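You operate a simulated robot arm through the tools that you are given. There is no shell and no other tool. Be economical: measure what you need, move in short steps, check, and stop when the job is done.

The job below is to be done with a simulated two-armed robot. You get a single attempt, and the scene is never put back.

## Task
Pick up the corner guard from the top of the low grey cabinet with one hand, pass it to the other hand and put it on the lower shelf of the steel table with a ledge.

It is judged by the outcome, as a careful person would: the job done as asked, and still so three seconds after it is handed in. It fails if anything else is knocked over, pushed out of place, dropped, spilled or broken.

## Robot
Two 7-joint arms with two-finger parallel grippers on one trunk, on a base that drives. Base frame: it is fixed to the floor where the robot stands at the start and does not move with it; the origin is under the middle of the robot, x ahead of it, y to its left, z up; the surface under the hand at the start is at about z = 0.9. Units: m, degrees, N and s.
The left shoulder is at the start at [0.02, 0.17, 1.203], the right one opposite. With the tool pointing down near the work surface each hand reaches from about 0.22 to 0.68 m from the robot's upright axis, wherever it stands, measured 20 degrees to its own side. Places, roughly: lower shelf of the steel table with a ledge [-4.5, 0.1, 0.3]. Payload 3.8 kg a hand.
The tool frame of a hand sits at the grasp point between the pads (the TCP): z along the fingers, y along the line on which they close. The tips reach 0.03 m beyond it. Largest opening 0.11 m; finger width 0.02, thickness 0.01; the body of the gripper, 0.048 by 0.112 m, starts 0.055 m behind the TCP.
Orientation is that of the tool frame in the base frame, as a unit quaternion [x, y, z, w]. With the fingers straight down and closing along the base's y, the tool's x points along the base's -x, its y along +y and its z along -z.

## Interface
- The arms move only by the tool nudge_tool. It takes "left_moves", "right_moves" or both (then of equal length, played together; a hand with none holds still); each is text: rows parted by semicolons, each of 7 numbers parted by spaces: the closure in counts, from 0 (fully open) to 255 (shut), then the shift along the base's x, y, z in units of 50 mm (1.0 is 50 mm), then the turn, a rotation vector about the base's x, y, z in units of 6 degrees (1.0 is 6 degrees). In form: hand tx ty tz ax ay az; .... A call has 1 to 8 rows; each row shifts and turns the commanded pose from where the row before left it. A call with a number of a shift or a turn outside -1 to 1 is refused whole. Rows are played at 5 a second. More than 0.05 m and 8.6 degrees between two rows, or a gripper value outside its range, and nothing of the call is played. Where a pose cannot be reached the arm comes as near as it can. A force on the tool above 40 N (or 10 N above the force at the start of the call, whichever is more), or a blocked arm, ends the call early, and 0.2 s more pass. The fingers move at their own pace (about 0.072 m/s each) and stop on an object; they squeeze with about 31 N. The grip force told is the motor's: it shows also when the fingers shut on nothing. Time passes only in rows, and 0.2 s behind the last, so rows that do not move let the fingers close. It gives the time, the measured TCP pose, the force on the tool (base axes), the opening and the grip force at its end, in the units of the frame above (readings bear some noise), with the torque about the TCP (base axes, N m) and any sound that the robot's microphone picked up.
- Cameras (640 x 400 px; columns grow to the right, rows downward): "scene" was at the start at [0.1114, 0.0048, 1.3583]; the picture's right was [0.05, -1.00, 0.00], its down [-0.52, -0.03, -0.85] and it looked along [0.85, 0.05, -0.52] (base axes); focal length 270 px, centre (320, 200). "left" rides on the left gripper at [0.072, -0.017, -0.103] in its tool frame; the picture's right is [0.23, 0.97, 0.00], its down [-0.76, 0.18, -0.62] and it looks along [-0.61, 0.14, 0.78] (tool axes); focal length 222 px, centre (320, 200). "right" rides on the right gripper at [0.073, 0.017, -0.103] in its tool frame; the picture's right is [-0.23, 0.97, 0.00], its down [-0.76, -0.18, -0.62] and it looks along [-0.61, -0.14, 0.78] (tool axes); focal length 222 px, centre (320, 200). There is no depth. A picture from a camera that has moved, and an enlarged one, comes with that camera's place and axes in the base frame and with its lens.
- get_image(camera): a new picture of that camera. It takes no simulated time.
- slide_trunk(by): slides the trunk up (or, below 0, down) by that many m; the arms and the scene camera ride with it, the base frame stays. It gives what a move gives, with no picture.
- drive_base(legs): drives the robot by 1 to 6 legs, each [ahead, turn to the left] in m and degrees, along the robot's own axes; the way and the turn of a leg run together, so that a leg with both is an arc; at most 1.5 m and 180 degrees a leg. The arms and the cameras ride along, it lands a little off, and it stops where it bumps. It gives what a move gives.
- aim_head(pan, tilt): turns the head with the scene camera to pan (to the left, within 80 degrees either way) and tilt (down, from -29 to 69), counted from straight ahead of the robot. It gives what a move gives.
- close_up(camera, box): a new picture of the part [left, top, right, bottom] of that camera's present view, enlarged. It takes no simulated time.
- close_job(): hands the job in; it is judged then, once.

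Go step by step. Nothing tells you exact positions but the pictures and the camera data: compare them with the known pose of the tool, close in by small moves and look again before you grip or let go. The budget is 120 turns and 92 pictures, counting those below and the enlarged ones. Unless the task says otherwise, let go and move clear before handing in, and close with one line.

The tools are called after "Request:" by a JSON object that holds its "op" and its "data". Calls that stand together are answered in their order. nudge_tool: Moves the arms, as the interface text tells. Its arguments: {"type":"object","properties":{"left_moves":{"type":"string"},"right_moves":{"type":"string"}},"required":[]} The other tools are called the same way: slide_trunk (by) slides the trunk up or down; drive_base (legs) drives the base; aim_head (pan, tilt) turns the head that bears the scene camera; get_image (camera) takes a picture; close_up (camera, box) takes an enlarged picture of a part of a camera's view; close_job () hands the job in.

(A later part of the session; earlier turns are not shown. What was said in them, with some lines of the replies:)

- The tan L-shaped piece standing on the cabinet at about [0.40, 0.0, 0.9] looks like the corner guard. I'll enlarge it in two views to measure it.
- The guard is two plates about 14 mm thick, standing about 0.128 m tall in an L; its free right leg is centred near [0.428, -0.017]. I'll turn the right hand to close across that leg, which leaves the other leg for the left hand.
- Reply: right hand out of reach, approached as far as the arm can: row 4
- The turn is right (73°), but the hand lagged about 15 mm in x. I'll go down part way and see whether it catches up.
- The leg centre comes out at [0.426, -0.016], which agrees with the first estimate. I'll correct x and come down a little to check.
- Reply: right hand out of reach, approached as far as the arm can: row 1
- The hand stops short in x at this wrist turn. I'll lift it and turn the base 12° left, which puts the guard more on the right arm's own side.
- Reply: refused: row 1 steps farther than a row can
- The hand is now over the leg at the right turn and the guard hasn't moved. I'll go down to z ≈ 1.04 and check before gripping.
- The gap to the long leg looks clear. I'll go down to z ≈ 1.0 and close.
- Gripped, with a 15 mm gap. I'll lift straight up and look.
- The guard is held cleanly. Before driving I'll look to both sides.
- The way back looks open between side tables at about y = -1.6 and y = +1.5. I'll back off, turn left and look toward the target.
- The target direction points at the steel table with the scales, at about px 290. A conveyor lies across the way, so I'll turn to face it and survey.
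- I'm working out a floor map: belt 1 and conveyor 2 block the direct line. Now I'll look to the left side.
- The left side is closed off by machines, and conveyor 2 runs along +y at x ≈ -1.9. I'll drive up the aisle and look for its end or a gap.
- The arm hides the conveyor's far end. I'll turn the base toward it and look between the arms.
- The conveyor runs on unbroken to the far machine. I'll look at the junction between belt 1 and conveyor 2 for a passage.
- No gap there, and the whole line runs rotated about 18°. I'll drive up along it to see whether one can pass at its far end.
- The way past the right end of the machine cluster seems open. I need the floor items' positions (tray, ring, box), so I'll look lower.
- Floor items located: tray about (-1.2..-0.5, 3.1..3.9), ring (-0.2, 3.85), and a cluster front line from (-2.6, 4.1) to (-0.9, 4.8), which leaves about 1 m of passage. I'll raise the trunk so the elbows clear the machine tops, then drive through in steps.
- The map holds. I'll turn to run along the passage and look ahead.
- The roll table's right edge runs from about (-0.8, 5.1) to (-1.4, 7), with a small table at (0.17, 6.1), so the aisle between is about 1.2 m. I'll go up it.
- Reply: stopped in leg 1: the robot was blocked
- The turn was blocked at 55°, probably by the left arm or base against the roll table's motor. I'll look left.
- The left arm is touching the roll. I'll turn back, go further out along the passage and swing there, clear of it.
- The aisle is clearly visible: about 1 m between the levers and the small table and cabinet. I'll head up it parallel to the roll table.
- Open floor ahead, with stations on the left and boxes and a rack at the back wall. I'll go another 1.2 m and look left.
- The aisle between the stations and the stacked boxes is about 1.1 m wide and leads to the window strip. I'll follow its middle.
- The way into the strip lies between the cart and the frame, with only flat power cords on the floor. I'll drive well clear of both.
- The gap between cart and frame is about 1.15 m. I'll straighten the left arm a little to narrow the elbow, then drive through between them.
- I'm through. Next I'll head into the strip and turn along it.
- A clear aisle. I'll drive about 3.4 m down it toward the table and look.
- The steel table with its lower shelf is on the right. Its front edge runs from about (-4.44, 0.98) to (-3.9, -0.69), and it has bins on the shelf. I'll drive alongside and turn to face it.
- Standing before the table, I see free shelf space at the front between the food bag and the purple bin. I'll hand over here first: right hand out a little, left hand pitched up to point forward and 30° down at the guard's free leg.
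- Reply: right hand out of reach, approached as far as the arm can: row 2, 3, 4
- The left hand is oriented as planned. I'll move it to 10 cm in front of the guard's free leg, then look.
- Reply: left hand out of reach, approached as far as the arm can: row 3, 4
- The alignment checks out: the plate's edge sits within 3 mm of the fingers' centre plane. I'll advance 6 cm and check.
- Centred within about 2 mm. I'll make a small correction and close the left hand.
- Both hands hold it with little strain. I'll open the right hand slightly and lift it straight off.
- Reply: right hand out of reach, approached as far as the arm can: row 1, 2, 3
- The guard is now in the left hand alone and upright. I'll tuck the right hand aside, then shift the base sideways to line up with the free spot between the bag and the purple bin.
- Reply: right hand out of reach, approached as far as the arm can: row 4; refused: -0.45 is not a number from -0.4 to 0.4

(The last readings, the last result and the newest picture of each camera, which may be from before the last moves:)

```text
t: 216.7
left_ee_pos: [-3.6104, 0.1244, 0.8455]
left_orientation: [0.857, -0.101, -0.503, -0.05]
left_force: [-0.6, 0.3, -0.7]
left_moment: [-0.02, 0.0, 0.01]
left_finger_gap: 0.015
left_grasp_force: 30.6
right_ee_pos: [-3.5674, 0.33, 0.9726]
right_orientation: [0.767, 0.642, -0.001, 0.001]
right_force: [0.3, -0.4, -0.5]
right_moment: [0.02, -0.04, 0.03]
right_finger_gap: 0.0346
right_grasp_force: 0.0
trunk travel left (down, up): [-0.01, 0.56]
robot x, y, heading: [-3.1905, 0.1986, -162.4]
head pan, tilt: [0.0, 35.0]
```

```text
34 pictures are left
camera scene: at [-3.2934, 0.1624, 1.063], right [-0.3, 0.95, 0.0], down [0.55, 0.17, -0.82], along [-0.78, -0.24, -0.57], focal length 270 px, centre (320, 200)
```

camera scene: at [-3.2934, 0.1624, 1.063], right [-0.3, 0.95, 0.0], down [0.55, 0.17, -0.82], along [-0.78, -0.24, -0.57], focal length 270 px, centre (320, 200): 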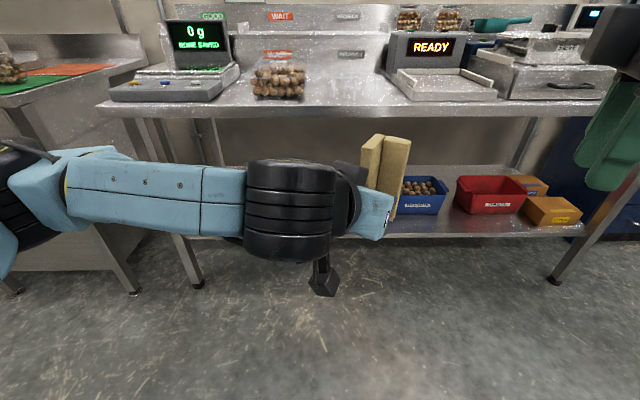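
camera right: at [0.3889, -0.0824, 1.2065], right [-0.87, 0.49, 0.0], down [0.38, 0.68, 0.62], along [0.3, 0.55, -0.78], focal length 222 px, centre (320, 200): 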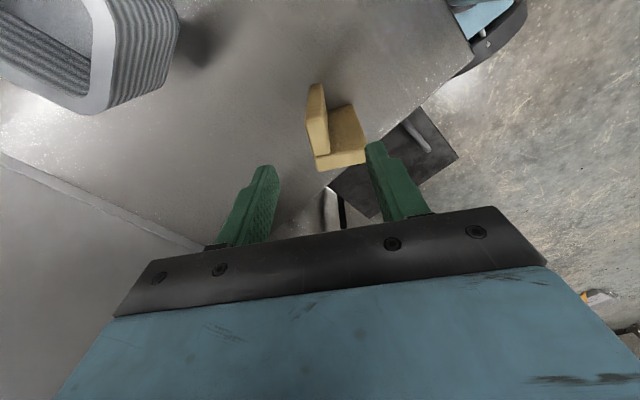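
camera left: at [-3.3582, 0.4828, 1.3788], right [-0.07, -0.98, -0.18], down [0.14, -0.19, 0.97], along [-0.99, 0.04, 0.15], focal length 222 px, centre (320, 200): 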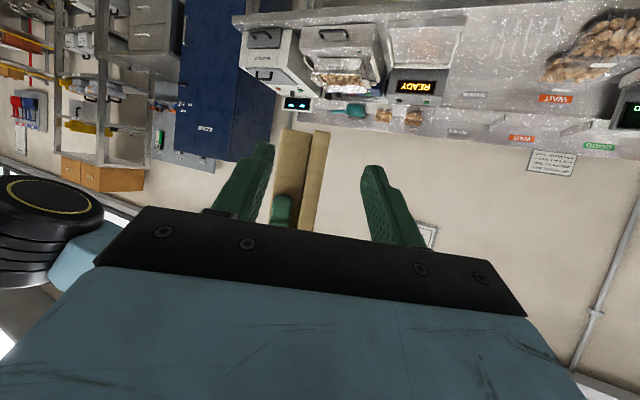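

Now I'll lower the left hand in front of the shelf and shift it a bit to the left.

Request:
{"op": "nudge_tool", "data": {"left_moves": "255 0.22 -0.7 -0.6 0 0 0.6;255 0.22 -0.7 -0.6 0 0 0.6;255 0.22 -0.7 -0.6 0 0 0.6;255 0.22 -0.7 -0.6 0 0 0.6;255 0 0 -0.9 0 0 0;255 0 0 -0.9 0 0 0;255 0 0 -0.9 0 0 0;255 0 0 0 0 0 0"}}

Request:
{"op": "get_image", "data": {"camera": "scene"}}

```text
t: 218.5
left_ee_pos: [-3.5799, 0.0557, 0.6366]
left_orientation: [0.864, 0.009, -0.503, 0.017]
left_force: [-0.6, -0.1, 0.2]
left_moment: [-0.01, 0.01, 0.03]
left_finger_gap: 0.0152
left_grasp_force: 31.6
left hand out of reach, approached as far as the arm can: row 4, 5, 6, 7
right_ee_pos: [-3.5672, 0.3309, 0.9723]
right_orientation: [0.767, 0.642, 0.0, 0.001]
right_force: [-0.1, 0.1, 0.2]
right_moment: [0.0, 0.0, -0.06]
right_finger_gap: 0.0347
right_grasp_force: 0.1
trunk travel left (down, up): [-0.01, 0.56]
robot x, y, heading: [-3.1908, 0.1937, -162.6]
head pan, tilt: [0.0, 35.0]
```

```text
33 pictures are left
camera scene: at [-3.2935, 0.1625, 1.0629], right [-0.3, 0.95, 0.0], down [0.55, 0.17, -0.82], along [-0.78, -0.24, -0.57], focal length 270 px, centre (320, 200)
```

scene: 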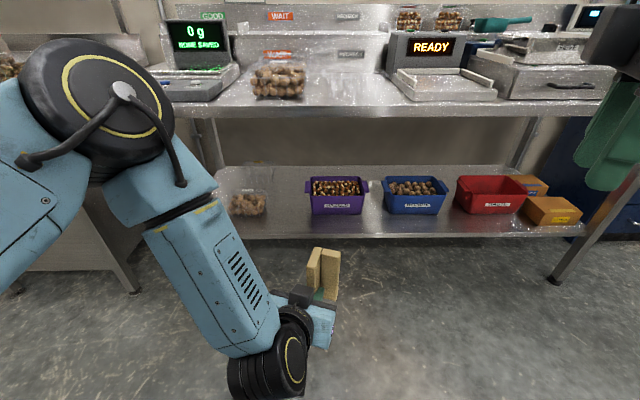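

The arm is limited close to the body, so I'll go forward first and then down.

Request:
{"op": "nudge_tool", "data": {"left_moves": "255 -0.8 -0.35 -0.3 0 0 0;255 -0.8 -0.35 -0.3 0 0 0;255 -0.6 -0.3 -0.7 0 0 0;255 0 0 -0.9 0 0 0;255 0 0 -0.9 0 0 0;255 0 0 0 0 0 0"}}

Request:
{"op": "get_image", "data": {"camera": "scene"}}

```text
t: 219.9
left_ee_pos: [-3.714, 0.0869, 0.5426]
left_orientation: [0.867, 0.011, -0.499, 0.021]
left_force: [0.1, -0.8, 0.0]
left_moment: [-0.02, 0.0, 0.04]
left_finger_gap: 0.015
left_grasp_force: 29.9
left hand out of reach, approached as far as the arm can: row 1, 2, 3, 4, 5
right_ee_pos: [-3.5681, 0.3294, 0.9722]
right_orientation: [0.767, 0.642, -0.001, 0.001]
right_force: [0.2, -0.4, -0.9]
right_moment: [-0.02, -0.04, 0.0]
right_finger_gap: 0.0347
right_grasp_force: 0.0
trunk travel left (down, up): [-0.01, 0.56]
robot x, y, heading: [-3.1914, 0.1942, -162.7]
head pan, tilt: [0.0, 35.0]
```

```text
32 pictures are left
camera scene: at [-3.2935, 0.1624, 1.0629], right [-0.3, 0.95, 0.0], down [0.55, 0.17, -0.82], along [-0.78, -0.24, -0.57], focal length 270 px, centre (320, 200)
```

scene: 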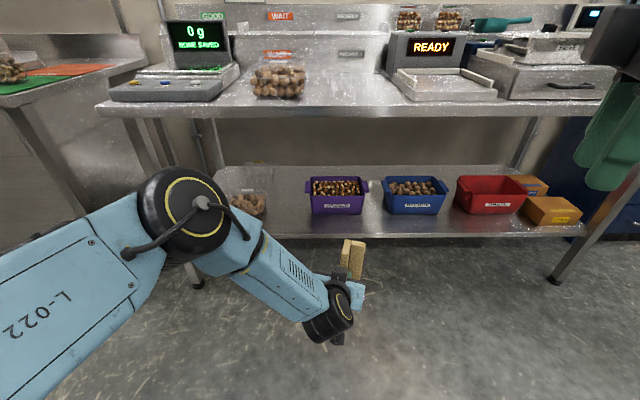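

The wrist seems limited with this yaw. I'll turn the hand back to its earlier yaw and see whether it reaches.

Request:
{"op": "nudge_tool", "data": {"left_moves": "255 0 0 0 0 0 -0.7;255 0 0 0 0 0 -0.7;255 0 0 0 0 0 -0.7;255 0 0 0 0 0 -0.7;255 0 0 0 0 0 0"}}

```text
t: 221.1
left_ee_pos: [-3.7257, 0.1136, 0.5639]
left_orientation: [0.868, -0.035, -0.496, -0.003]
left_force: [-0.3, 0.2, -0.6]
left_moment: [0.02, -0.01, 0.0]
left_finger_gap: 0.015
left_grasp_force: 31.2
left hand out of reach, approached as far as the arm can: row 1, 2, 3, 4
right_ee_pos: [-3.5668, 0.3308, 0.9722]
right_orientation: [0.766, 0.642, 0.0, 0.001]
right_force: [0.2, 0.1, 0.5]
right_moment: [-0.02, -0.02, 0.0]
right_finger_gap: 0.0346
right_grasp_force: 0.2
trunk travel left (down, up): [-0.01, 0.56]
robot x, y, heading: [-3.1943, 0.196, -162.5]
head pan, tilt: [0.0, 35.0]
```

Request:
{"op": "nudge_tool", "data": {"left_moves": "255 -0.7 0.5 0.4 0 0 0;255 -0.7 0.5 0.4 0 0 0;255 -0.5 0.3 0.4 0 0 0;255 0 0 0 0 0 0"}}

```text
t: 222.1
left_ee_pos: [-3.8204, 0.1807, 0.6238]
left_orientation: [0.868, -0.034, -0.495, -0.003]
left_force: [0.1, -0.2, -0.2]
left_moment: [0.01, 0.0, 0.0]
left_finger_gap: 0.0153
left_grasp_force: 30.8
right_ee_pos: [-3.5669, 0.3304, 0.972]
right_orientation: [0.766, 0.642, -0.001, 0.001]
right_force: [-0.3, 0.1, -1.1]
right_moment: [0.04, 0.03, 0.01]
right_finger_gap: 0.0342
right_grasp_force: 0.0
trunk travel left (down, up): [-0.01, 0.56]
robot x, y, heading: [-3.1893, 0.1943, -162.4]
head pan, tilt: [0.0, 35.0]
```

Commands restart from the measured pose, which is good. Now I'll try going down from this more extended position.

Request:
{"op": "nudge_tool", "data": {"left_moves": "255 0.1 -0.2 -0.8 0 0 0;255 0.1 -0.2 -0.8 0 0 0;255 0.1 -0.2 -0.8 0 0 0;255 0 0 0 0 0 0"}}

Request:
{"op": "get_image", "data": {"camera": "scene"}}

```text
t: 223.1
left_ee_pos: [-3.8107, 0.1335, 0.5037]
left_orientation: [0.867, -0.03, -0.498, 0.005]
left_force: [0.4, 0.5, -0.1]
left_moment: [0.01, 0.01, -0.02]
left_finger_gap: 0.0153
left_grasp_force: 30.8
right_ee_pos: [-3.5669, 0.3288, 0.9718]
right_orientation: [0.766, 0.642, -0.001, 0.001]
right_force: [0.1, -0.2, 0.2]
right_moment: [0.02, 0.02, -0.05]
right_finger_gap: 0.0344
right_grasp_force: 0.0
trunk travel left (down, up): [-0.01, 0.56]
robot x, y, heading: [-3.1878, 0.1955, -162.5]
head pan, tilt: [0.0, 35.0]
```

```text
31 pictures are left
camera scene: at [-3.2935, 0.1624, 1.0629], right [-0.3, 0.95, 0.0], down [0.55, 0.17, -0.82], along [-0.78, -0.24, -0.57], focal length 270 px, centre (320, 200)
```

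scene: 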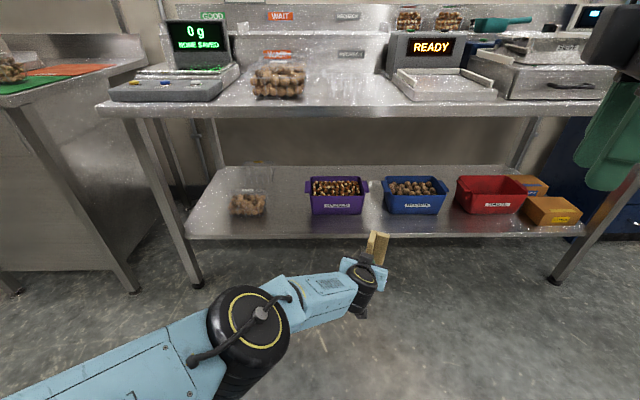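

That works; the arm is now extended below. I'll continue down to just above shelf height.

Request:
{"op": "nudge_tool", "data": {"left_moves": "255 0 0 -0.7 0 0 0;255 0 0 -0.7 0 0 0;255 0 0 -0.5 0 0 0;255 0 0 0 0 0 0"}}

Request:
{"op": "aim_head", "data": {"pan": 0, "tilt": 42}}

Request:
{"op": "get_image", "data": {"camera": "scene"}}

Request:
{"op": "get_image", "data": {"camera": "left"}}

```text
t: 224.1
left_ee_pos: [-3.7886, 0.1198, 0.47]
left_orientation: [0.868, -0.029, -0.496, 0.003]
left_force: [0.8, -0.2, 0.0]
left_moment: [0.06, 0.0, -0.02]
left_finger_gap: 0.0152
left_grasp_force: 30.7
left hand out of reach, approached as far as the arm can: row 1, 2, 3
right_ee_pos: [-3.567, 0.3315, 0.9722]
right_orientation: [0.767, 0.641, -0.001, 0.0]
right_force: [0.1, -1.1, 0.0]
right_moment: [-0.01, 0.0, -0.01]
right_finger_gap: 0.0345
right_grasp_force: 0.0
trunk travel left (down, up): [-0.01, 0.56]
robot x, y, heading: [-3.1928, 0.1952, -162.8]
head pan, tilt: [0.0, 35.0]
```

```text
t: 224.8
left_ee_pos: [-3.7886, 0.1211, 0.4684]
left_orientation: [0.869, -0.029, -0.495, 0.003]
left_force: [-0.6, 1.0, -1.0]
left_moment: [-0.02, 0.0, -0.04]
left_finger_gap: 0.0151
left_grasp_force: 30.6
right_ee_pos: [-3.5676, 0.3301, 0.9726]
right_orientation: [0.767, 0.642, 0.0, 0.0]
right_force: [0.4, -0.8, -0.6]
right_moment: [0.03, 0.0, 0.01]
right_finger_gap: 0.0346
right_grasp_force: 0.0
trunk travel left (down, up): [-0.01, 0.56]
robot x, y, heading: [-3.1913, 0.196, -162.6]
head pan, tilt: [0.0, 42.0]
```

```text
30 pictures are left
camera scene: at [-3.2892, 0.1637, 1.0524], right [-0.3, 0.95, 0.0], down [0.64, 0.2, -0.74], along [-0.71, -0.22, -0.67], focal length 270 px, centre (320, 200)
```

scene: 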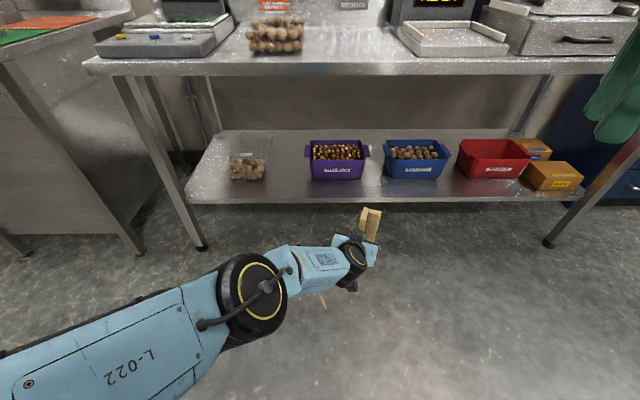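

```text
29 pictures are left
camera left: at [-3.6628, 0.1313, 0.4561], right [0.07, -0.98, -0.16], down [0.14, -0.15, 0.98], along [-0.99, -0.09, 0.13], focal length 222 px, centre (320, 200)
```

left: 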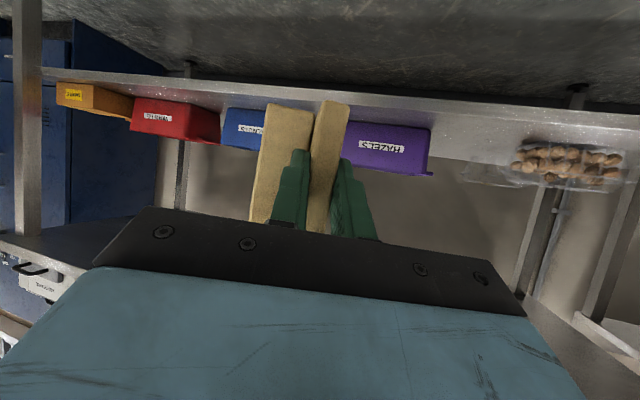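

Shelf height 0.30 and front edge check out from two camera heights. I'll try moving left toward the gap while going down.

Request:
{"op": "nudge_tool", "data": {"left_moves": "255 0.28 -0.85 0 0 0 0;255 0.28 -0.85 0 0 0 0;255 0.15 -0.45 -0.5 0 0 0;255 0 0 -0.6 0 0 0;255 0 0 0 0 0 0"}}

```text
t: 226.0
left_ee_pos: [-3.7872, 0.0849, 0.4468]
left_orientation: [0.875, -0.025, -0.482, 0.015]
left_force: [-0.5, -0.5, -0.6]
left_moment: [-0.02, -0.02, 0.02]
left_finger_gap: 0.0149
left_grasp_force: 31.0
left hand out of reach, approached as far as the arm can: row 1, 2, 3, 4
right_ee_pos: [-3.5688, 0.3305, 0.9732]
right_orientation: [0.766, 0.642, -0.001, 0.001]
right_force: [0.3, 0.6, -0.1]
right_moment: [0.04, -0.01, -0.02]
right_finger_gap: 0.0346
right_grasp_force: 0.0
trunk travel left (down, up): [-0.01, 0.56]
robot x, y, heading: [-3.1918, 0.1952, -162.6]
head pan, tilt: [0.0, 42.0]
```

Request:
{"op": "nudge_tool", "data": {"left_moves": "255 0.5 0.35 -0.4 0 0 0;255 0.5 0.35 -0.4 0 0 0;255 0.2 0 -0.6 0 0 0;255 0 0 -0.6 0 0 0;255 0 0 0 0 0 0"}}

Request:
{"op": "get_image", "data": {"camera": "scene"}}

```text
t: 227.4
left_ee_pos: [-3.7944, 0.0486, 0.4488]
left_orientation: [0.872, -0.021, -0.488, 0.03]
left_force: [0.0, 0.2, 0.4]
left_moment: [-0.03, 0.03, 0.01]
left_finger_gap: 0.0149
left_grasp_force: 31.2
left hand out of reach, approached as far as the arm can: row 1, 2, 3, 4
right_ee_pos: [-3.5674, 0.3306, 0.9716]
right_orientation: [0.767, 0.642, -0.001, 0.0]
right_force: [-0.1, 0.6, 0.2]
right_moment: [-0.01, -0.01, -0.01]
right_finger_gap: 0.0345
right_grasp_force: 0.0
trunk travel left (down, up): [-0.01, 0.56]
robot x, y, heading: [-3.1902, 0.1951, -162.8]
head pan, tilt: [0.0, 42.0]
stopped in row 5 (left hand): the arm was blocked; the commanded pose is now the measured one
```

```text
28 pictures are left
camera scene: at [-3.2892, 0.1636, 1.0524], right [-0.3, 0.95, 0.0], down [0.64, 0.2, -0.74], along [-0.71, -0.22, -0.67], focal length 270 px, centre (320, 200)
```

scene: 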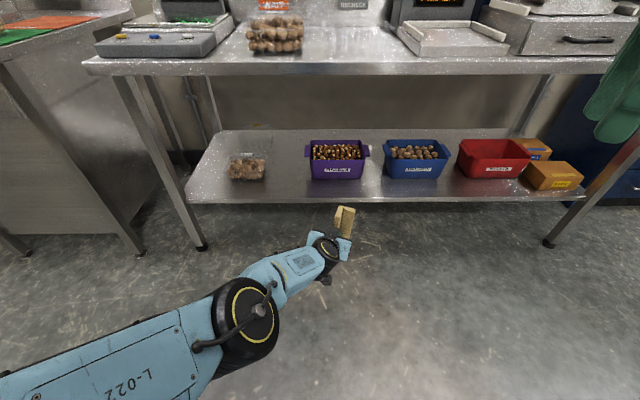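

The forward-pointing hand can't get low enough. Instead I'll lay the guard on its side: turning the hand 120° leaves it pointing mostly down, one leg flat below and the other upright in the fingers. I'll do that at a comfortable height in front of the table.

Request:
{"op": "nudge_tool", "data": {"left_moves": "255 0.2 0.05 0.6 0 0 0;255 0.2 0.05 0.6 0 0 0;255 0.2 0.05 0.4 0.599 -0.555 0.577;255 0.2 0.05 0.4 0.599 -0.555 0.577;255 0 0 0.4 0.599 -0.555 0.577;255 0 0 0.4 0.599 -0.555 0.577;255 0 0 0 0.599 -0.555 0.577;255 0 0 0 0.599 -0.555 0.577"}}

Request:
{"op": "nudge_tool", "data": {"left_moves": "255 0 0 0 0.599 -0.555 0.577;255 0 0 0 0.599 -0.555 0.577;255 0 0 0 0.599 -0.555 0.577;255 0 0 0 0.599 -0.555 0.577;255 0 0 0 0.599 -0.555 0.577;255 0 0 0 0.599 -0.555 0.577;255 0 0 0 0.599 -0.555 0.577;255 0 0 0 0 0 0"}}

Request:
{"op": "get_image", "data": {"camera": "scene"}}

```text
t: 229.2
left_ee_pos: [-3.7711, 0.0704, 0.5743]
left_orientation: [0.922, 0.221, -0.312, -0.052]
left_force: [-0.4, -0.4, -0.7]
left_moment: [0.0, 0.01, -0.01]
left_finger_gap: 0.015
left_grasp_force: 31.1
left hand out of reach, approached as far as the arm can: row 1, 2
right_ee_pos: [-3.5668, 0.3307, 0.9735]
right_orientation: [0.767, 0.642, -0.001, 0.001]
right_force: [0.1, -0.1, -1.6]
right_moment: [0.02, -0.02, 0.0]
right_finger_gap: 0.0346
right_grasp_force: 0.0
trunk travel left (down, up): [-0.01, 0.56]
robot x, y, heading: [-3.1903, 0.193, -162.2]
head pan, tilt: [0.0, 42.0]
```

```text
t: 231.0
left_ee_pos: [-3.772, 0.0705, 0.5728]
left_orientation: [0.867, 0.474, -0.071, -0.139]
left_force: [-0.3, -0.8, -0.9]
left_moment: [0.01, -0.02, 0.0]
left_finger_gap: 0.015
left_grasp_force: 30.7
right_ee_pos: [-3.5674, 0.33, 0.9732]
right_orientation: [0.767, 0.642, -0.001, 0.0]
right_force: [0.1, 0.3, -0.1]
right_moment: [0.01, 0.01, 0.0]
right_finger_gap: 0.0345
right_grasp_force: 0.1
trunk travel left (down, up): [-0.01, 0.56]
robot x, y, heading: [-3.1868, 0.196, -162.5]
head pan, tilt: [0.0, 42.0]
```

```text
27 pictures are left
camera scene: at [-3.2892, 0.1637, 1.0524], right [-0.3, 0.95, 0.0], down [0.64, 0.2, -0.74], along [-0.71, -0.22, -0.67], focal length 270 px, centre (320, 200)
```

scene: 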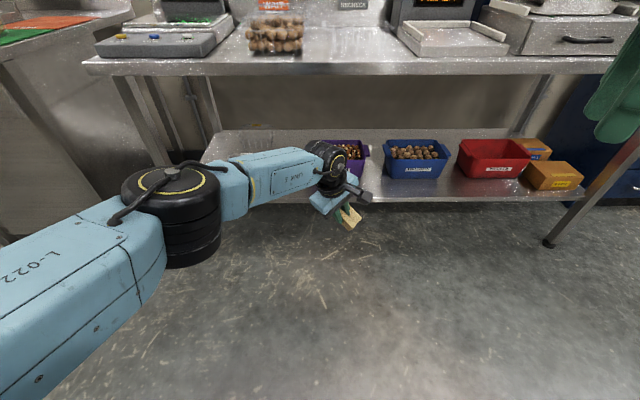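

The rotation goes easily. I'll finish it and align the guard with the shelf's front edge.

Request:
{"op": "nudge_tool", "data": {"left_moves": "255 0 0 0 0.599 -0.555 0.577;255 0 0 0 0.599 -0.555 0.577;255 0 0 0 0.599 -0.555 0.577;255 0 0 0 0.599 -0.555 0.577;255 0 0 0 0.599 -0.555 0.577;255 0 0 0 0.599 -0.555 0.577;255 0 0 0 0.599 -0.555 0.577;255 0 0 0 0 0 0"}}

Request:
{"op": "get_image", "data": {"camera": "scene"}}

```text
t: 232.8
left_ee_pos: [-3.7385, 0.0694, 0.576]
left_orientation: [0.696, 0.665, 0.179, -0.205]
left_force: [0.7, 0.4, -0.3]
left_moment: [-0.03, 0.0, 0.0]
left_finger_gap: 0.0148
left_grasp_force: 30.8
left hand out of reach, approached as far as the arm can: row 2, 3, 4, 5, 6, 7
right_ee_pos: [-3.5673, 0.3304, 0.9725]
right_orientation: [0.767, 0.642, -0.001, 0.0]
right_force: [-0.4, 1.1, 0.1]
right_moment: [0.0, -0.02, -0.01]
right_finger_gap: 0.0345
right_grasp_force: 0.0
trunk travel left (down, up): [-0.01, 0.56]
robot x, y, heading: [-3.1893, 0.1943, -162.6]
head pan, tilt: [0.0, 42.0]
```

```text
26 pictures are left
camera scene: at [-3.2892, 0.1639, 1.0524], right [-0.3, 0.95, 0.0], down [0.64, 0.2, -0.74], along [-0.71, -0.22, -0.67], focal length 270 px, centre (320, 200)
```

scene: 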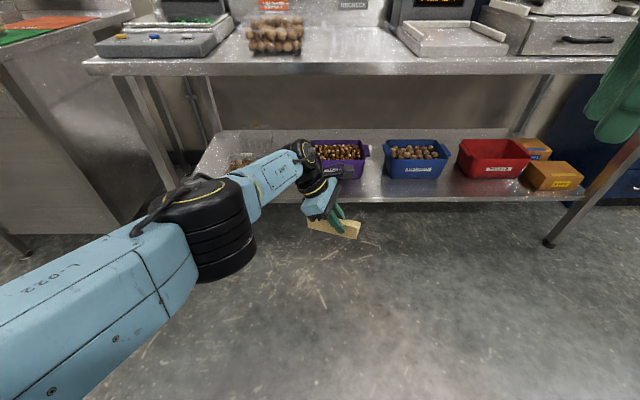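

The guard now hangs on its side with the second leg level below. I'll test the reach here by lowering in front of the shelf.

Request:
{"op": "nudge_tool", "data": {"left_moves": "255 0.1 -0.5 -0.6 0 0 0;255 0.1 -0.5 -0.6 0 0 0;255 0.1 -0.5 -0.6 0 0 0;255 0.1 -0.5 -0.6 0 0 0;255 0 0 -0.8 0 0 0;255 0 0 0 0 0 0"}}

Request:
{"op": "get_image", "data": {"camera": "scene"}}

```text
t: 234.2
left_ee_pos: [-3.6823, -0.0049, 0.4504]
left_orientation: [0.696, 0.664, 0.179, -0.205]
left_force: [-0.5, -0.5, -0.1]
left_moment: [0.02, 0.0, 0.03]
left_finger_gap: 0.0152
left_grasp_force: 30.7
left hand out of reach, approached as far as the arm can: row 1, 2, 3, 4, 5
right_ee_pos: [-3.5666, 0.33, 0.9713]
right_orientation: [0.766, 0.642, 0.0, 0.001]
right_force: [0.3, 0.5, 0.2]
right_moment: [-0.02, 0.0, 0.01]
right_finger_gap: 0.0345
right_grasp_force: 0.0
trunk travel left (down, up): [-0.01, 0.56]
robot x, y, heading: [-3.1894, 0.1911, -162.6]
head pan, tilt: [0.0, 42.0]
```

```text
25 pictures are left
camera scene: at [-3.2892, 0.1637, 1.0524], right [-0.3, 0.95, 0.0], down [0.64, 0.2, -0.74], along [-0.71, -0.22, -0.67], focal length 270 px, centre (320, 200)
```

scene: 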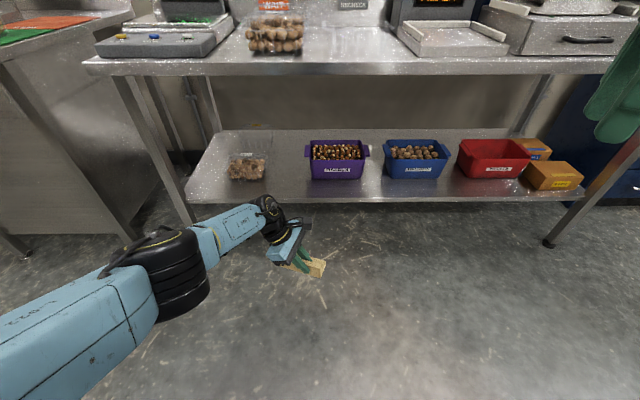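

Request:
{"op": "nudge_tool", "data": {"left_moves": "255 0.5 -0.3 -0.6 0 0 0;255 0.5 -0.3 -0.6 0 0 0;255 0 0 -0.6 0 0 0;255 0 0 0 0 0 0"}}

```text
t: 235.2
left_ee_pos: [-3.6259, -0.0325, 0.3731]
left_orientation: [0.696, 0.665, 0.178, -0.205]
left_force: [0.1, -0.6, 0.1]
left_moment: [-0.01, 0.02, -0.01]
left_finger_gap: 0.0151
left_grasp_force: 30.8
left hand out of reach, approached as far as the arm can: row 3
right_ee_pos: [-3.5673, 0.3304, 0.9727]
right_orientation: [0.767, 0.642, -0.001, 0.0]
right_force: [0.1, 0.3, 0.6]
right_moment: [0.0, 0.0, 0.02]
right_finger_gap: 0.0343
right_grasp_force: 0.1
trunk travel left (down, up): [-0.01, 0.56]
robot x, y, heading: [-3.1906, 0.1968, -162.9]
head pan, tilt: [0.0, 42.0]
```

Reach works at z ≈ 0.37 with the hand about 0.48 m out. I'll tuck the right hand back and up so it clears the table top, then creep the base forward.

Request:
{"op": "nudge_tool", "data": {"right_moves": "175 0.4 0.2 0.7 0 0 0;175 0.4 0.2 0.7 0 0 0;175 0.4 0.2 0.7 0 0 0;175 0.4 0.2 0.7 0 0 0;175 0 0 0 0 0 0", "left_moves": "255 0 0 0.3 0 0 0;255 0 0 0 0 0 0;255 0 0 0 0 0 0;255 0 0 0 0 0 0;255 0 0 0 0 0 0"}}

Request:
{"op": "drive_base", "data": {"legs": [[0.3, 0]]}}

Request:
{"op": "get_image", "data": {"camera": "scene"}}

Request:
{"op": "get_image", "data": {"camera": "left"}}

```text
t: 236.4
left_ee_pos: [-3.6257, -0.0331, 0.3889]
left_orientation: [0.696, 0.665, 0.178, -0.205]
left_force: [-0.2, 0.2, -0.8]
left_moment: [0.03, 0.01, -0.03]
left_finger_gap: 0.0152
left_grasp_force: 30.9
right_ee_pos: [-3.4624, 0.3459, 1.0893]
right_orientation: [0.767, 0.641, -0.002, 0.001]
right_force: [-0.1, -0.4, 0.4]
right_moment: [-0.04, 0.0, -0.02]
right_finger_gap: 0.0343
right_grasp_force: 0.2
right hand out of reach, approached as far as the arm can: row 2, 3, 4
trunk travel left (down, up): [-0.01, 0.56]
robot x, y, heading: [-3.1885, 0.1985, -162.6]
head pan, tilt: [0.0, 42.0]
```

```text
t: 238.4
left_ee_pos: [-3.9076, -0.1191, 0.3882]
left_orientation: [0.697, 0.664, 0.178, -0.205]
left_force: [-0.8, 0.0, -0.6]
left_moment: [0.02, -0.02, 0.05]
left_finger_gap: 0.0152
left_grasp_force: 31.4
right_ee_pos: [-3.7445, 0.2583, 1.0882]
right_orientation: [0.768, 0.64, -0.002, 0.002]
right_force: [0.0, 0.5, -0.1]
right_moment: [0.03, 0.06, 0.01]
right_finger_gap: 0.0347
right_grasp_force: 0.0
trunk travel left (down, up): [-0.01, 0.56]
robot x, y, heading: [-3.4725, 0.1064, -162.9]
head pan, tilt: [0.0, 42.0]
```

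```text
24 pictures are left
camera scene: at [-3.5713, 0.0758, 1.0524], right [-0.3, 0.95, 0.0], down [0.64, 0.2, -0.74], along [-0.71, -0.22, -0.67], focal length 270 px, centre (320, 200)
```

scene: 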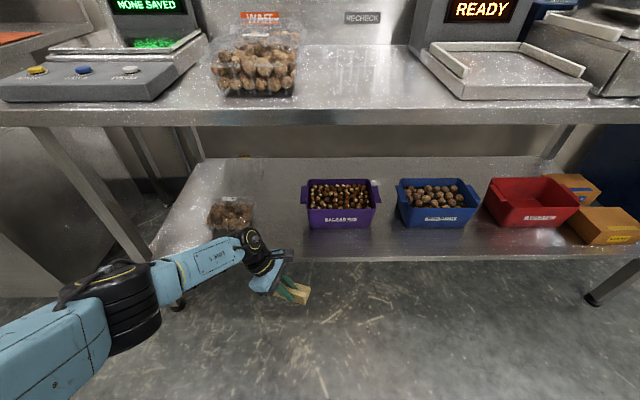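

```text
23 pictures are left
camera left: at [-3.9194, -0.1117, 0.514], right [0.98, 0.16, 0.07], down [0.15, -0.98, 0.13], along [0.09, -0.11, -0.99], focal length 222 px, centre (320, 200)
```

left: 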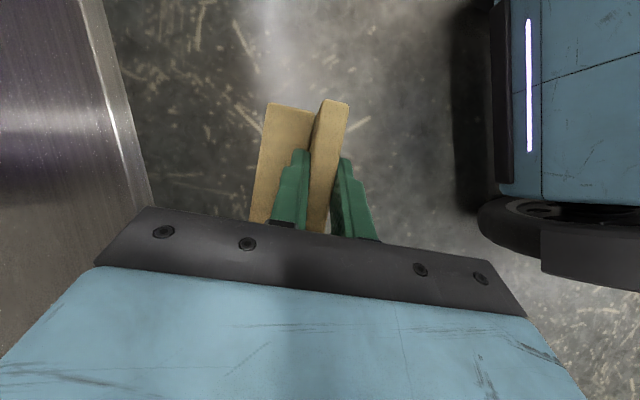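

The view straight down confirms the shelf edge and that the path is clear. I'll drive the last 0.22 m.

Request:
{"op": "drive_base", "data": {"legs": [[0.22, 0.5]]}}

Request:
{"op": "get_image", "data": {"camera": "left"}}

Request:
{"op": "get_image", "data": {"camera": "scene"}}

```text
t: 240.1
left_ee_pos: [-4.1109, -0.188, 0.3883]
left_orientation: [0.694, 0.667, 0.178, -0.206]
left_force: [0.2, 0.9, -0.7]
left_moment: [-0.01, 0.01, 0.02]
left_finger_gap: 0.0151
left_grasp_force: 31.4
right_ee_pos: [-3.9503, 0.1909, 1.0886]
right_orientation: [0.766, 0.643, -0.001, 0.002]
right_force: [-0.8, 0.5, 0.7]
right_moment: [-0.01, -0.02, -0.02]
right_finger_gap: 0.0346
right_grasp_force: 0.0
trunk travel left (down, up): [-0.01, 0.56]
robot x, y, heading: [-3.6817, 0.0396, -162.2]
head pan, tilt: [0.0, 42.0]
```

```text
22 pictures are left
camera left: at [-4.1222, -0.1796, 0.5139], right [0.98, 0.17, 0.07], down [0.16, -0.98, 0.13], along [0.09, -0.11, -0.99], focal length 222 px, centre (320, 200)
```

left: 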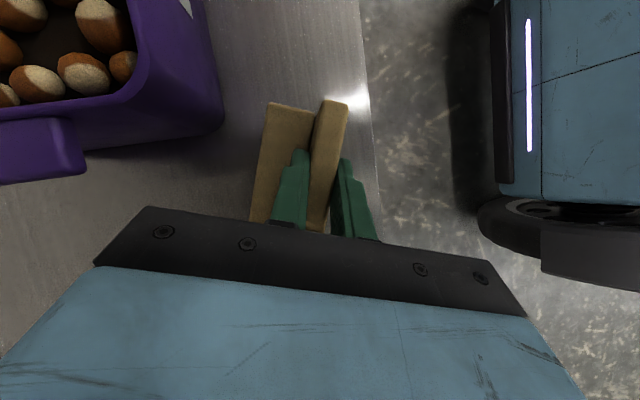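

```text
21 pictures are left
camera scene: at [-3.7755, 0.0106, 1.0524], right [-0.3, 0.95, 0.0], down [0.64, 0.2, -0.74], along [-0.71, -0.23, -0.67], focal length 270 px, centre (320, 200)
```

scene: 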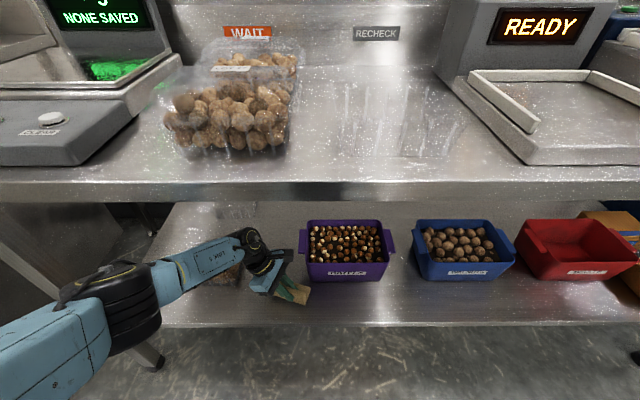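

The guard is over the shelf with about 4 cm of margin to the edge and clear of the purple bin. I'll lower it gently.

Request:
{"op": "nudge_tool", "data": {"left_moves": "255 0 0 -0.3 0 0 0;255 0 0 -0.2 0 0 0;255 0 0 0 0 0 0"}}

Request:
{"op": "get_image", "data": {"camera": "left"}}

```text
t: 240.8
left_ee_pos: [-4.1073, -0.1864, 0.3653]
left_orientation: [0.694, 0.666, 0.177, -0.206]
left_force: [-0.4, -1.1, 7.6]
left_moment: [-0.75, -0.04, 0.01]
left_finger_gap: 0.015
left_grasp_force: 31.0
left hand out of reach, approached as far as the arm can: row 2
right_ee_pos: [-3.9492, 0.1923, 1.0884]
right_orientation: [0.766, 0.643, -0.002, 0.002]
right_force: [0.0, 0.6, -0.1]
right_moment: [-0.03, 0.02, 0.01]
right_finger_gap: 0.0342
right_grasp_force: 0.0
trunk travel left (down, up): [-0.01, 0.56]
robot x, y, heading: [-3.673, 0.0447, -162.4]
head pan, tilt: [0.0, 42.0]
```

```text
20 pictures are left
camera left: at [-4.1181, -0.1786, 0.4913], right [0.98, 0.17, 0.07], down [0.16, -0.98, 0.13], along [0.09, -0.11, -0.99], focal length 222 px, centre (320, 200)
```

left: 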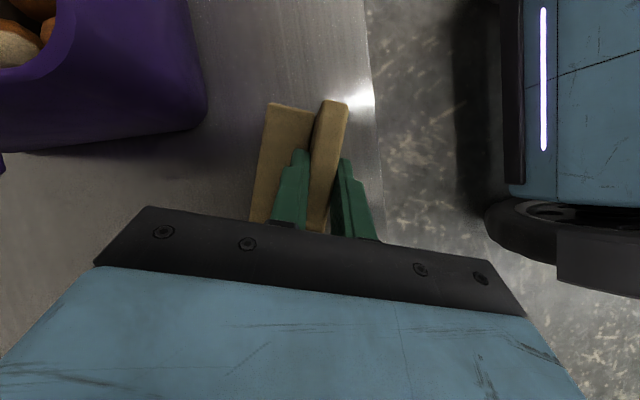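

It touches first at one end (force 7.6 N with a moment), so it is a couple of degrees out of level. I'll lift slightly, level it and lower again.

Request:
{"op": "nudge_tool", "data": {"left_moves": "255 0 0 0.12 -0.3 -0.4 0;255 0 0 0 0 0 0;255 0 0 -0.1 0 0 0;255 0 0 0 0 0 0"}}

```text
t: 241.8
left_ee_pos: [-4.1045, -0.1848, 0.3669]
left_orientation: [0.693, 0.674, 0.181, -0.181]
left_force: [0.4, 0.1, 0.3]
left_moment: [0.02, -0.03, -0.05]
left_finger_gap: 0.0151
left_grasp_force: 31.0
right_ee_pos: [-3.9506, 0.1909, 1.0889]
right_orientation: [0.765, 0.644, -0.001, 0.002]
right_force: [-0.8, 0.5, -1.1]
right_moment: [0.01, -0.02, -0.02]
right_finger_gap: 0.0348
right_grasp_force: 0.0
trunk travel left (down, up): [-0.01, 0.56]
robot x, y, heading: [-3.6799, 0.0426, -162.3]
head pan, tilt: [0.0, 42.0]
```

Request:
{"op": "nudge_tool", "data": {"left_moves": "255 0 0 -0.1 0 0 0;255 0 0 0 0 0 0"}}

```text
t: 242.4
left_ee_pos: [-4.105, -0.1841, 0.3666]
left_orientation: [0.694, 0.673, 0.181, -0.18]
left_force: [-1.4, -0.2, 0.6]
left_moment: [0.02, -0.03, -0.03]
left_finger_gap: 0.0149
left_grasp_force: 31.0
left hand out of reach, approached as far as the arm can: row 1
right_ee_pos: [-3.9485, 0.1914, 1.09]
right_orientation: [0.765, 0.644, -0.003, 0.002]
right_force: [-0.1, -1.2, 0.3]
right_moment: [0.01, 0.0, 0.0]
right_finger_gap: 0.0345
right_grasp_force: 0.1
trunk travel left (down, up): [-0.01, 0.56]
robot x, y, heading: [-3.6782, 0.0434, -162.1]
head pan, tilt: [0.0, 42.0]
```

Request:
{"op": "slide_trunk", "data": {"by": -0.008}}

Request:
{"op": "close_up", "data": {"camera": "scene", "box": [200, 220, 360, 330]}}

```text
t: 243.0
left_ee_pos: [-4.1064, -0.1839, 0.3608]
left_orientation: [0.694, 0.673, 0.179, -0.182]
left_force: [8.0, -5.2, 35.6]
left_moment: [0.24, -0.22, -0.12]
left_finger_gap: 0.0152
left_grasp_force: 30.7
right_ee_pos: [-3.948, 0.1929, 1.0813]
right_orientation: [0.766, 0.643, -0.003, 0.001]
right_force: [0.9, -0.7, 0.6]
right_moment: [-0.02, -0.01, 0.02]
right_finger_gap: 0.0345
right_grasp_force: 0.0
trunk travel left (down, up): [-0.002, 0.568]
robot x, y, heading: [-3.6755, 0.0413, -162.2]
head pan, tilt: [0.0, 42.0]
```

```text
3.64 times, centred on (280, 275) of scene
camera zoom: at [-3.7733, 0.0112, 1.0449], right [-0.3, 0.95, 0.0], down [0.64, 0.2, -0.74], along [-0.71, -0.23, -0.67], focal length 981 px, centre (466, -73)
```

zoom: 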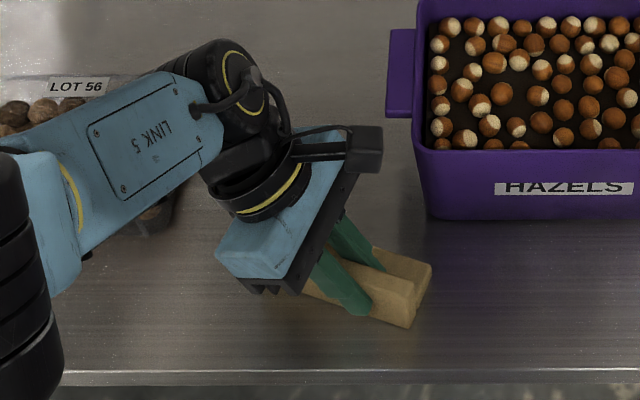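

The contact is now flat (little moment), though pressing a bit hard. I'll ease up and then open the fingers slightly.

Request:
{"op": "slide_trunk", "data": {"by": 0.005}}

```text
t: 243.6
left_ee_pos: [-4.1043, -0.1852, 0.3614]
left_orientation: [0.694, 0.673, 0.182, -0.18]
left_force: [-0.7, 0.5, 1.9]
left_moment: [0.14, 0.05, 0.07]
left_finger_gap: 0.0151
left_grasp_force: 31.1
right_ee_pos: [-3.9489, 0.1913, 1.0857]
right_orientation: [0.765, 0.644, -0.002, 0.002]
right_force: [-0.4, -0.1, 0.2]
right_moment: [0.01, 0.01, 0.0]
right_finger_gap: 0.0347
right_grasp_force: 0.2
trunk travel left (down, up): [-0.007, 0.563]
robot x, y, heading: [-3.6762, 0.0395, -162.3]
head pan, tilt: [0.0, 42.0]
```

It's resting on the shelf with about 2 N. Releasing now.

Request:
{"op": "nudge_tool", "data": {"left_moves": "220 0 0 0 0 0 0;190 0 0 0 0 0 0;160 0 0 0 0 0 0;150 0 0 0 0 0 0;150 0 0 0 0 0 0"}}

Request:
{"op": "get_image", "data": {"camera": "left"}}

Request:
{"op": "close_up", "data": {"camera": "scene", "box": [200, 220, 360, 330]}}

```text
t: 244.8
left_ee_pos: [-4.1045, -0.185, 0.3625]
left_orientation: [0.693, 0.674, 0.181, -0.181]
left_force: [0.6, 0.5, -0.4]
left_moment: [0.04, 0.0, 0.0]
left_finger_gap: 0.0451
left_grasp_force: 0.0
right_ee_pos: [-3.9502, 0.1918, 1.0862]
right_orientation: [0.766, 0.643, -0.001, 0.002]
right_force: [-0.2, -0.7, -0.2]
right_moment: [0.02, 0.02, 0.0]
right_finger_gap: 0.0347
right_grasp_force: 0.1
trunk travel left (down, up): [-0.007, 0.563]
robot x, y, heading: [-3.6764, 0.042, -162.4]
head pan, tilt: [0.0, 42.0]
```

```text
18 pictures are left
camera left: at [-4.1217, -0.1735, 0.4879], right [0.98, 0.17, 0.11], down [0.15, -0.97, 0.16], along [0.13, -0.14, -0.98], focal length 222 px, centre (320, 200)
```

left: 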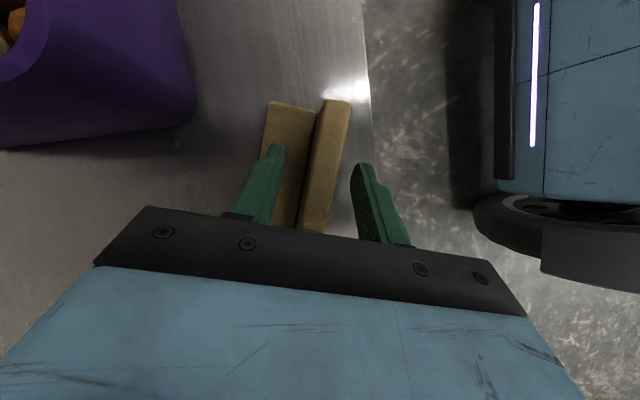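

```text
3.64 times, centred on (280, 275) of scene
camera zoom: at [-3.7753, 0.0106, 1.0494], right [-0.3, 0.95, 0.0], down [0.64, 0.2, -0.74], along [-0.71, -0.23, -0.67], focal length 981 px, centre (466, -73)
```

zoom: 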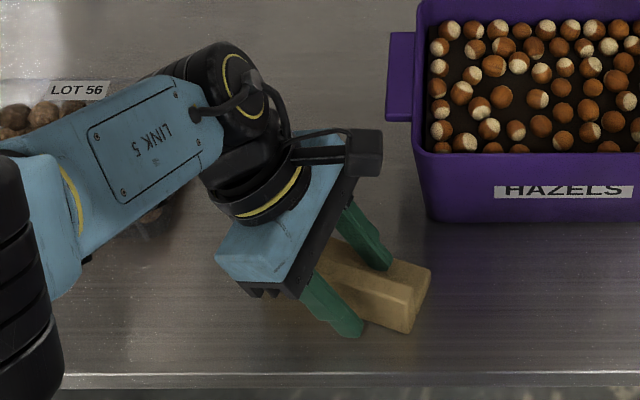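

The guard stands stably on its flat leg and the fingers are clear. I'll lift the hand straight up, then back the base off.

Request:
{"op": "nudge_tool", "data": {"left_moves": "150 0 0 0.4 0 0 0;150 0 0 0.5 0 0 0;150 0 0 0.5 0 0 0;150 0 0 0 0 0 0"}}

Request:
{"op": "get_image", "data": {"camera": "left"}}

```text
t: 245.8
left_ee_pos: [-4.1351, -0.1917, 0.41]
left_orientation: [0.694, 0.673, 0.182, -0.179]
left_force: [0.0, -0.3, -1.0]
left_moment: [0.02, 0.02, 0.02]
left_finger_gap: 0.0455
left_grasp_force: 0.0
left hand out of reach, approached as far as the arm can: row 1, 2, 3
right_ee_pos: [-3.9501, 0.1922, 1.0852]
right_orientation: [0.765, 0.643, -0.002, 0.001]
right_force: [0.7, 0.0, 0.0]
right_moment: [0.0, 0.0, -0.02]
right_finger_gap: 0.0343
right_grasp_force: 0.1
trunk travel left (down, up): [-0.007, 0.563]
robot x, y, heading: [-3.6746, 0.0421, -162.0]
head pan, tilt: [0.0, 42.0]
```

```text
16 pictures are left
camera left: at [-4.1526, -0.1797, 0.5358], right [0.98, 0.17, 0.11], down [0.15, -0.98, 0.16], along [0.13, -0.14, -0.98], focal length 222 px, centre (320, 200)
```

left: 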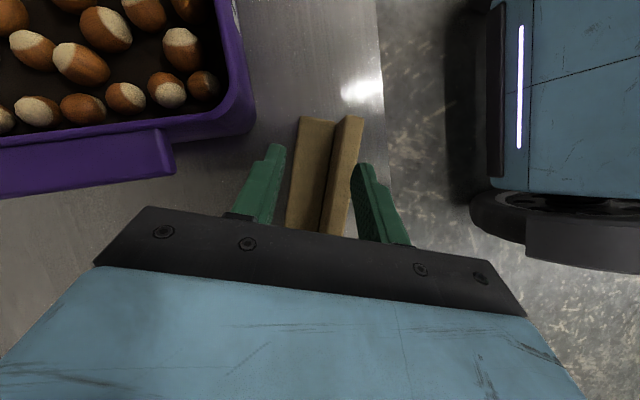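

The finger tips are already just above the guard. I'll raise the trunk 5 cm for clean clearance, then back away.

Request:
{"op": "slide_trunk", "data": {"by": 0.05}}

Request:
{"op": "drive_base", "data": {"legs": [[-0.35, 0]]}}

Request:
{"op": "get_image", "data": {"camera": "scene"}}

```text
t: 246.7
left_ee_pos: [-4.1355, -0.1908, 0.4603]
left_orientation: [0.694, 0.673, 0.182, -0.18]
left_force: [-0.4, -0.3, -0.3]
left_moment: [0.05, -0.04, 0.0]
left_finger_gap: 0.0454
left_grasp_force: 0.0
right_ee_pos: [-3.9505, 0.1915, 1.1355]
right_orientation: [0.766, 0.643, -0.002, 0.002]
right_force: [0.4, -0.5, -0.4]
right_moment: [0.01, 0.01, -0.04]
right_finger_gap: 0.0346
right_grasp_force: 0.0
trunk travel left (down, up): [-0.057, 0.513]
robot x, y, heading: [-3.6746, 0.0447, -162.3]
head pan, tilt: [0.0, 42.0]
```

```text
t: 249.0
left_ee_pos: [-3.7998, -0.0853, 0.4607]
left_orientation: [0.693, 0.674, 0.181, -0.18]
left_force: [-0.4, -0.2, 0.4]
left_moment: [-0.01, -0.01, 0.0]
left_finger_gap: 0.0451
left_grasp_force: 0.1
right_ee_pos: [-3.6152, 0.2989, 1.1357]
right_orientation: [0.765, 0.644, -0.002, 0.002]
right_force: [0.5, 0.5, 1.1]
right_moment: [0.02, -0.01, 0.0]
right_finger_gap: 0.0345
right_grasp_force: 0.2
trunk travel left (down, up): [-0.057, 0.513]
robot x, y, heading: [-3.3423, 0.1502, -162.0]
head pan, tilt: [0.0, 42.0]
```

```text
15 pictures are left
camera scene: at [-3.4397, 0.1181, 1.0994], right [-0.31, 0.95, 0.0], down [0.64, 0.2, -0.74], along [-0.71, -0.23, -0.67], focal length 270 px, centre (320, 200)
```

scene: 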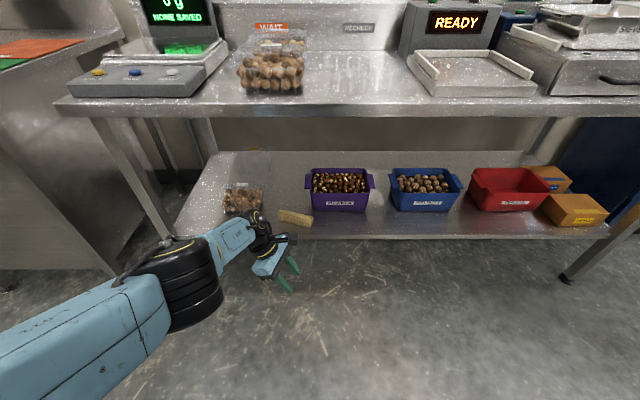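

The corner guard rests on the lower shelf between the bag and the purple bin. Both hands are clear of it, and nothing else in view has moved.

Request:
{"op": "close_job", "data": {}}

```text
The job is handed in.
```

The corner guard was picked up with the right hand, passed to the left, and laid on its side on the lower shelf of the steel table. On the drive over, the left arm touched the fixed roll table and I backed off; I saw nothing knocked over or moved.
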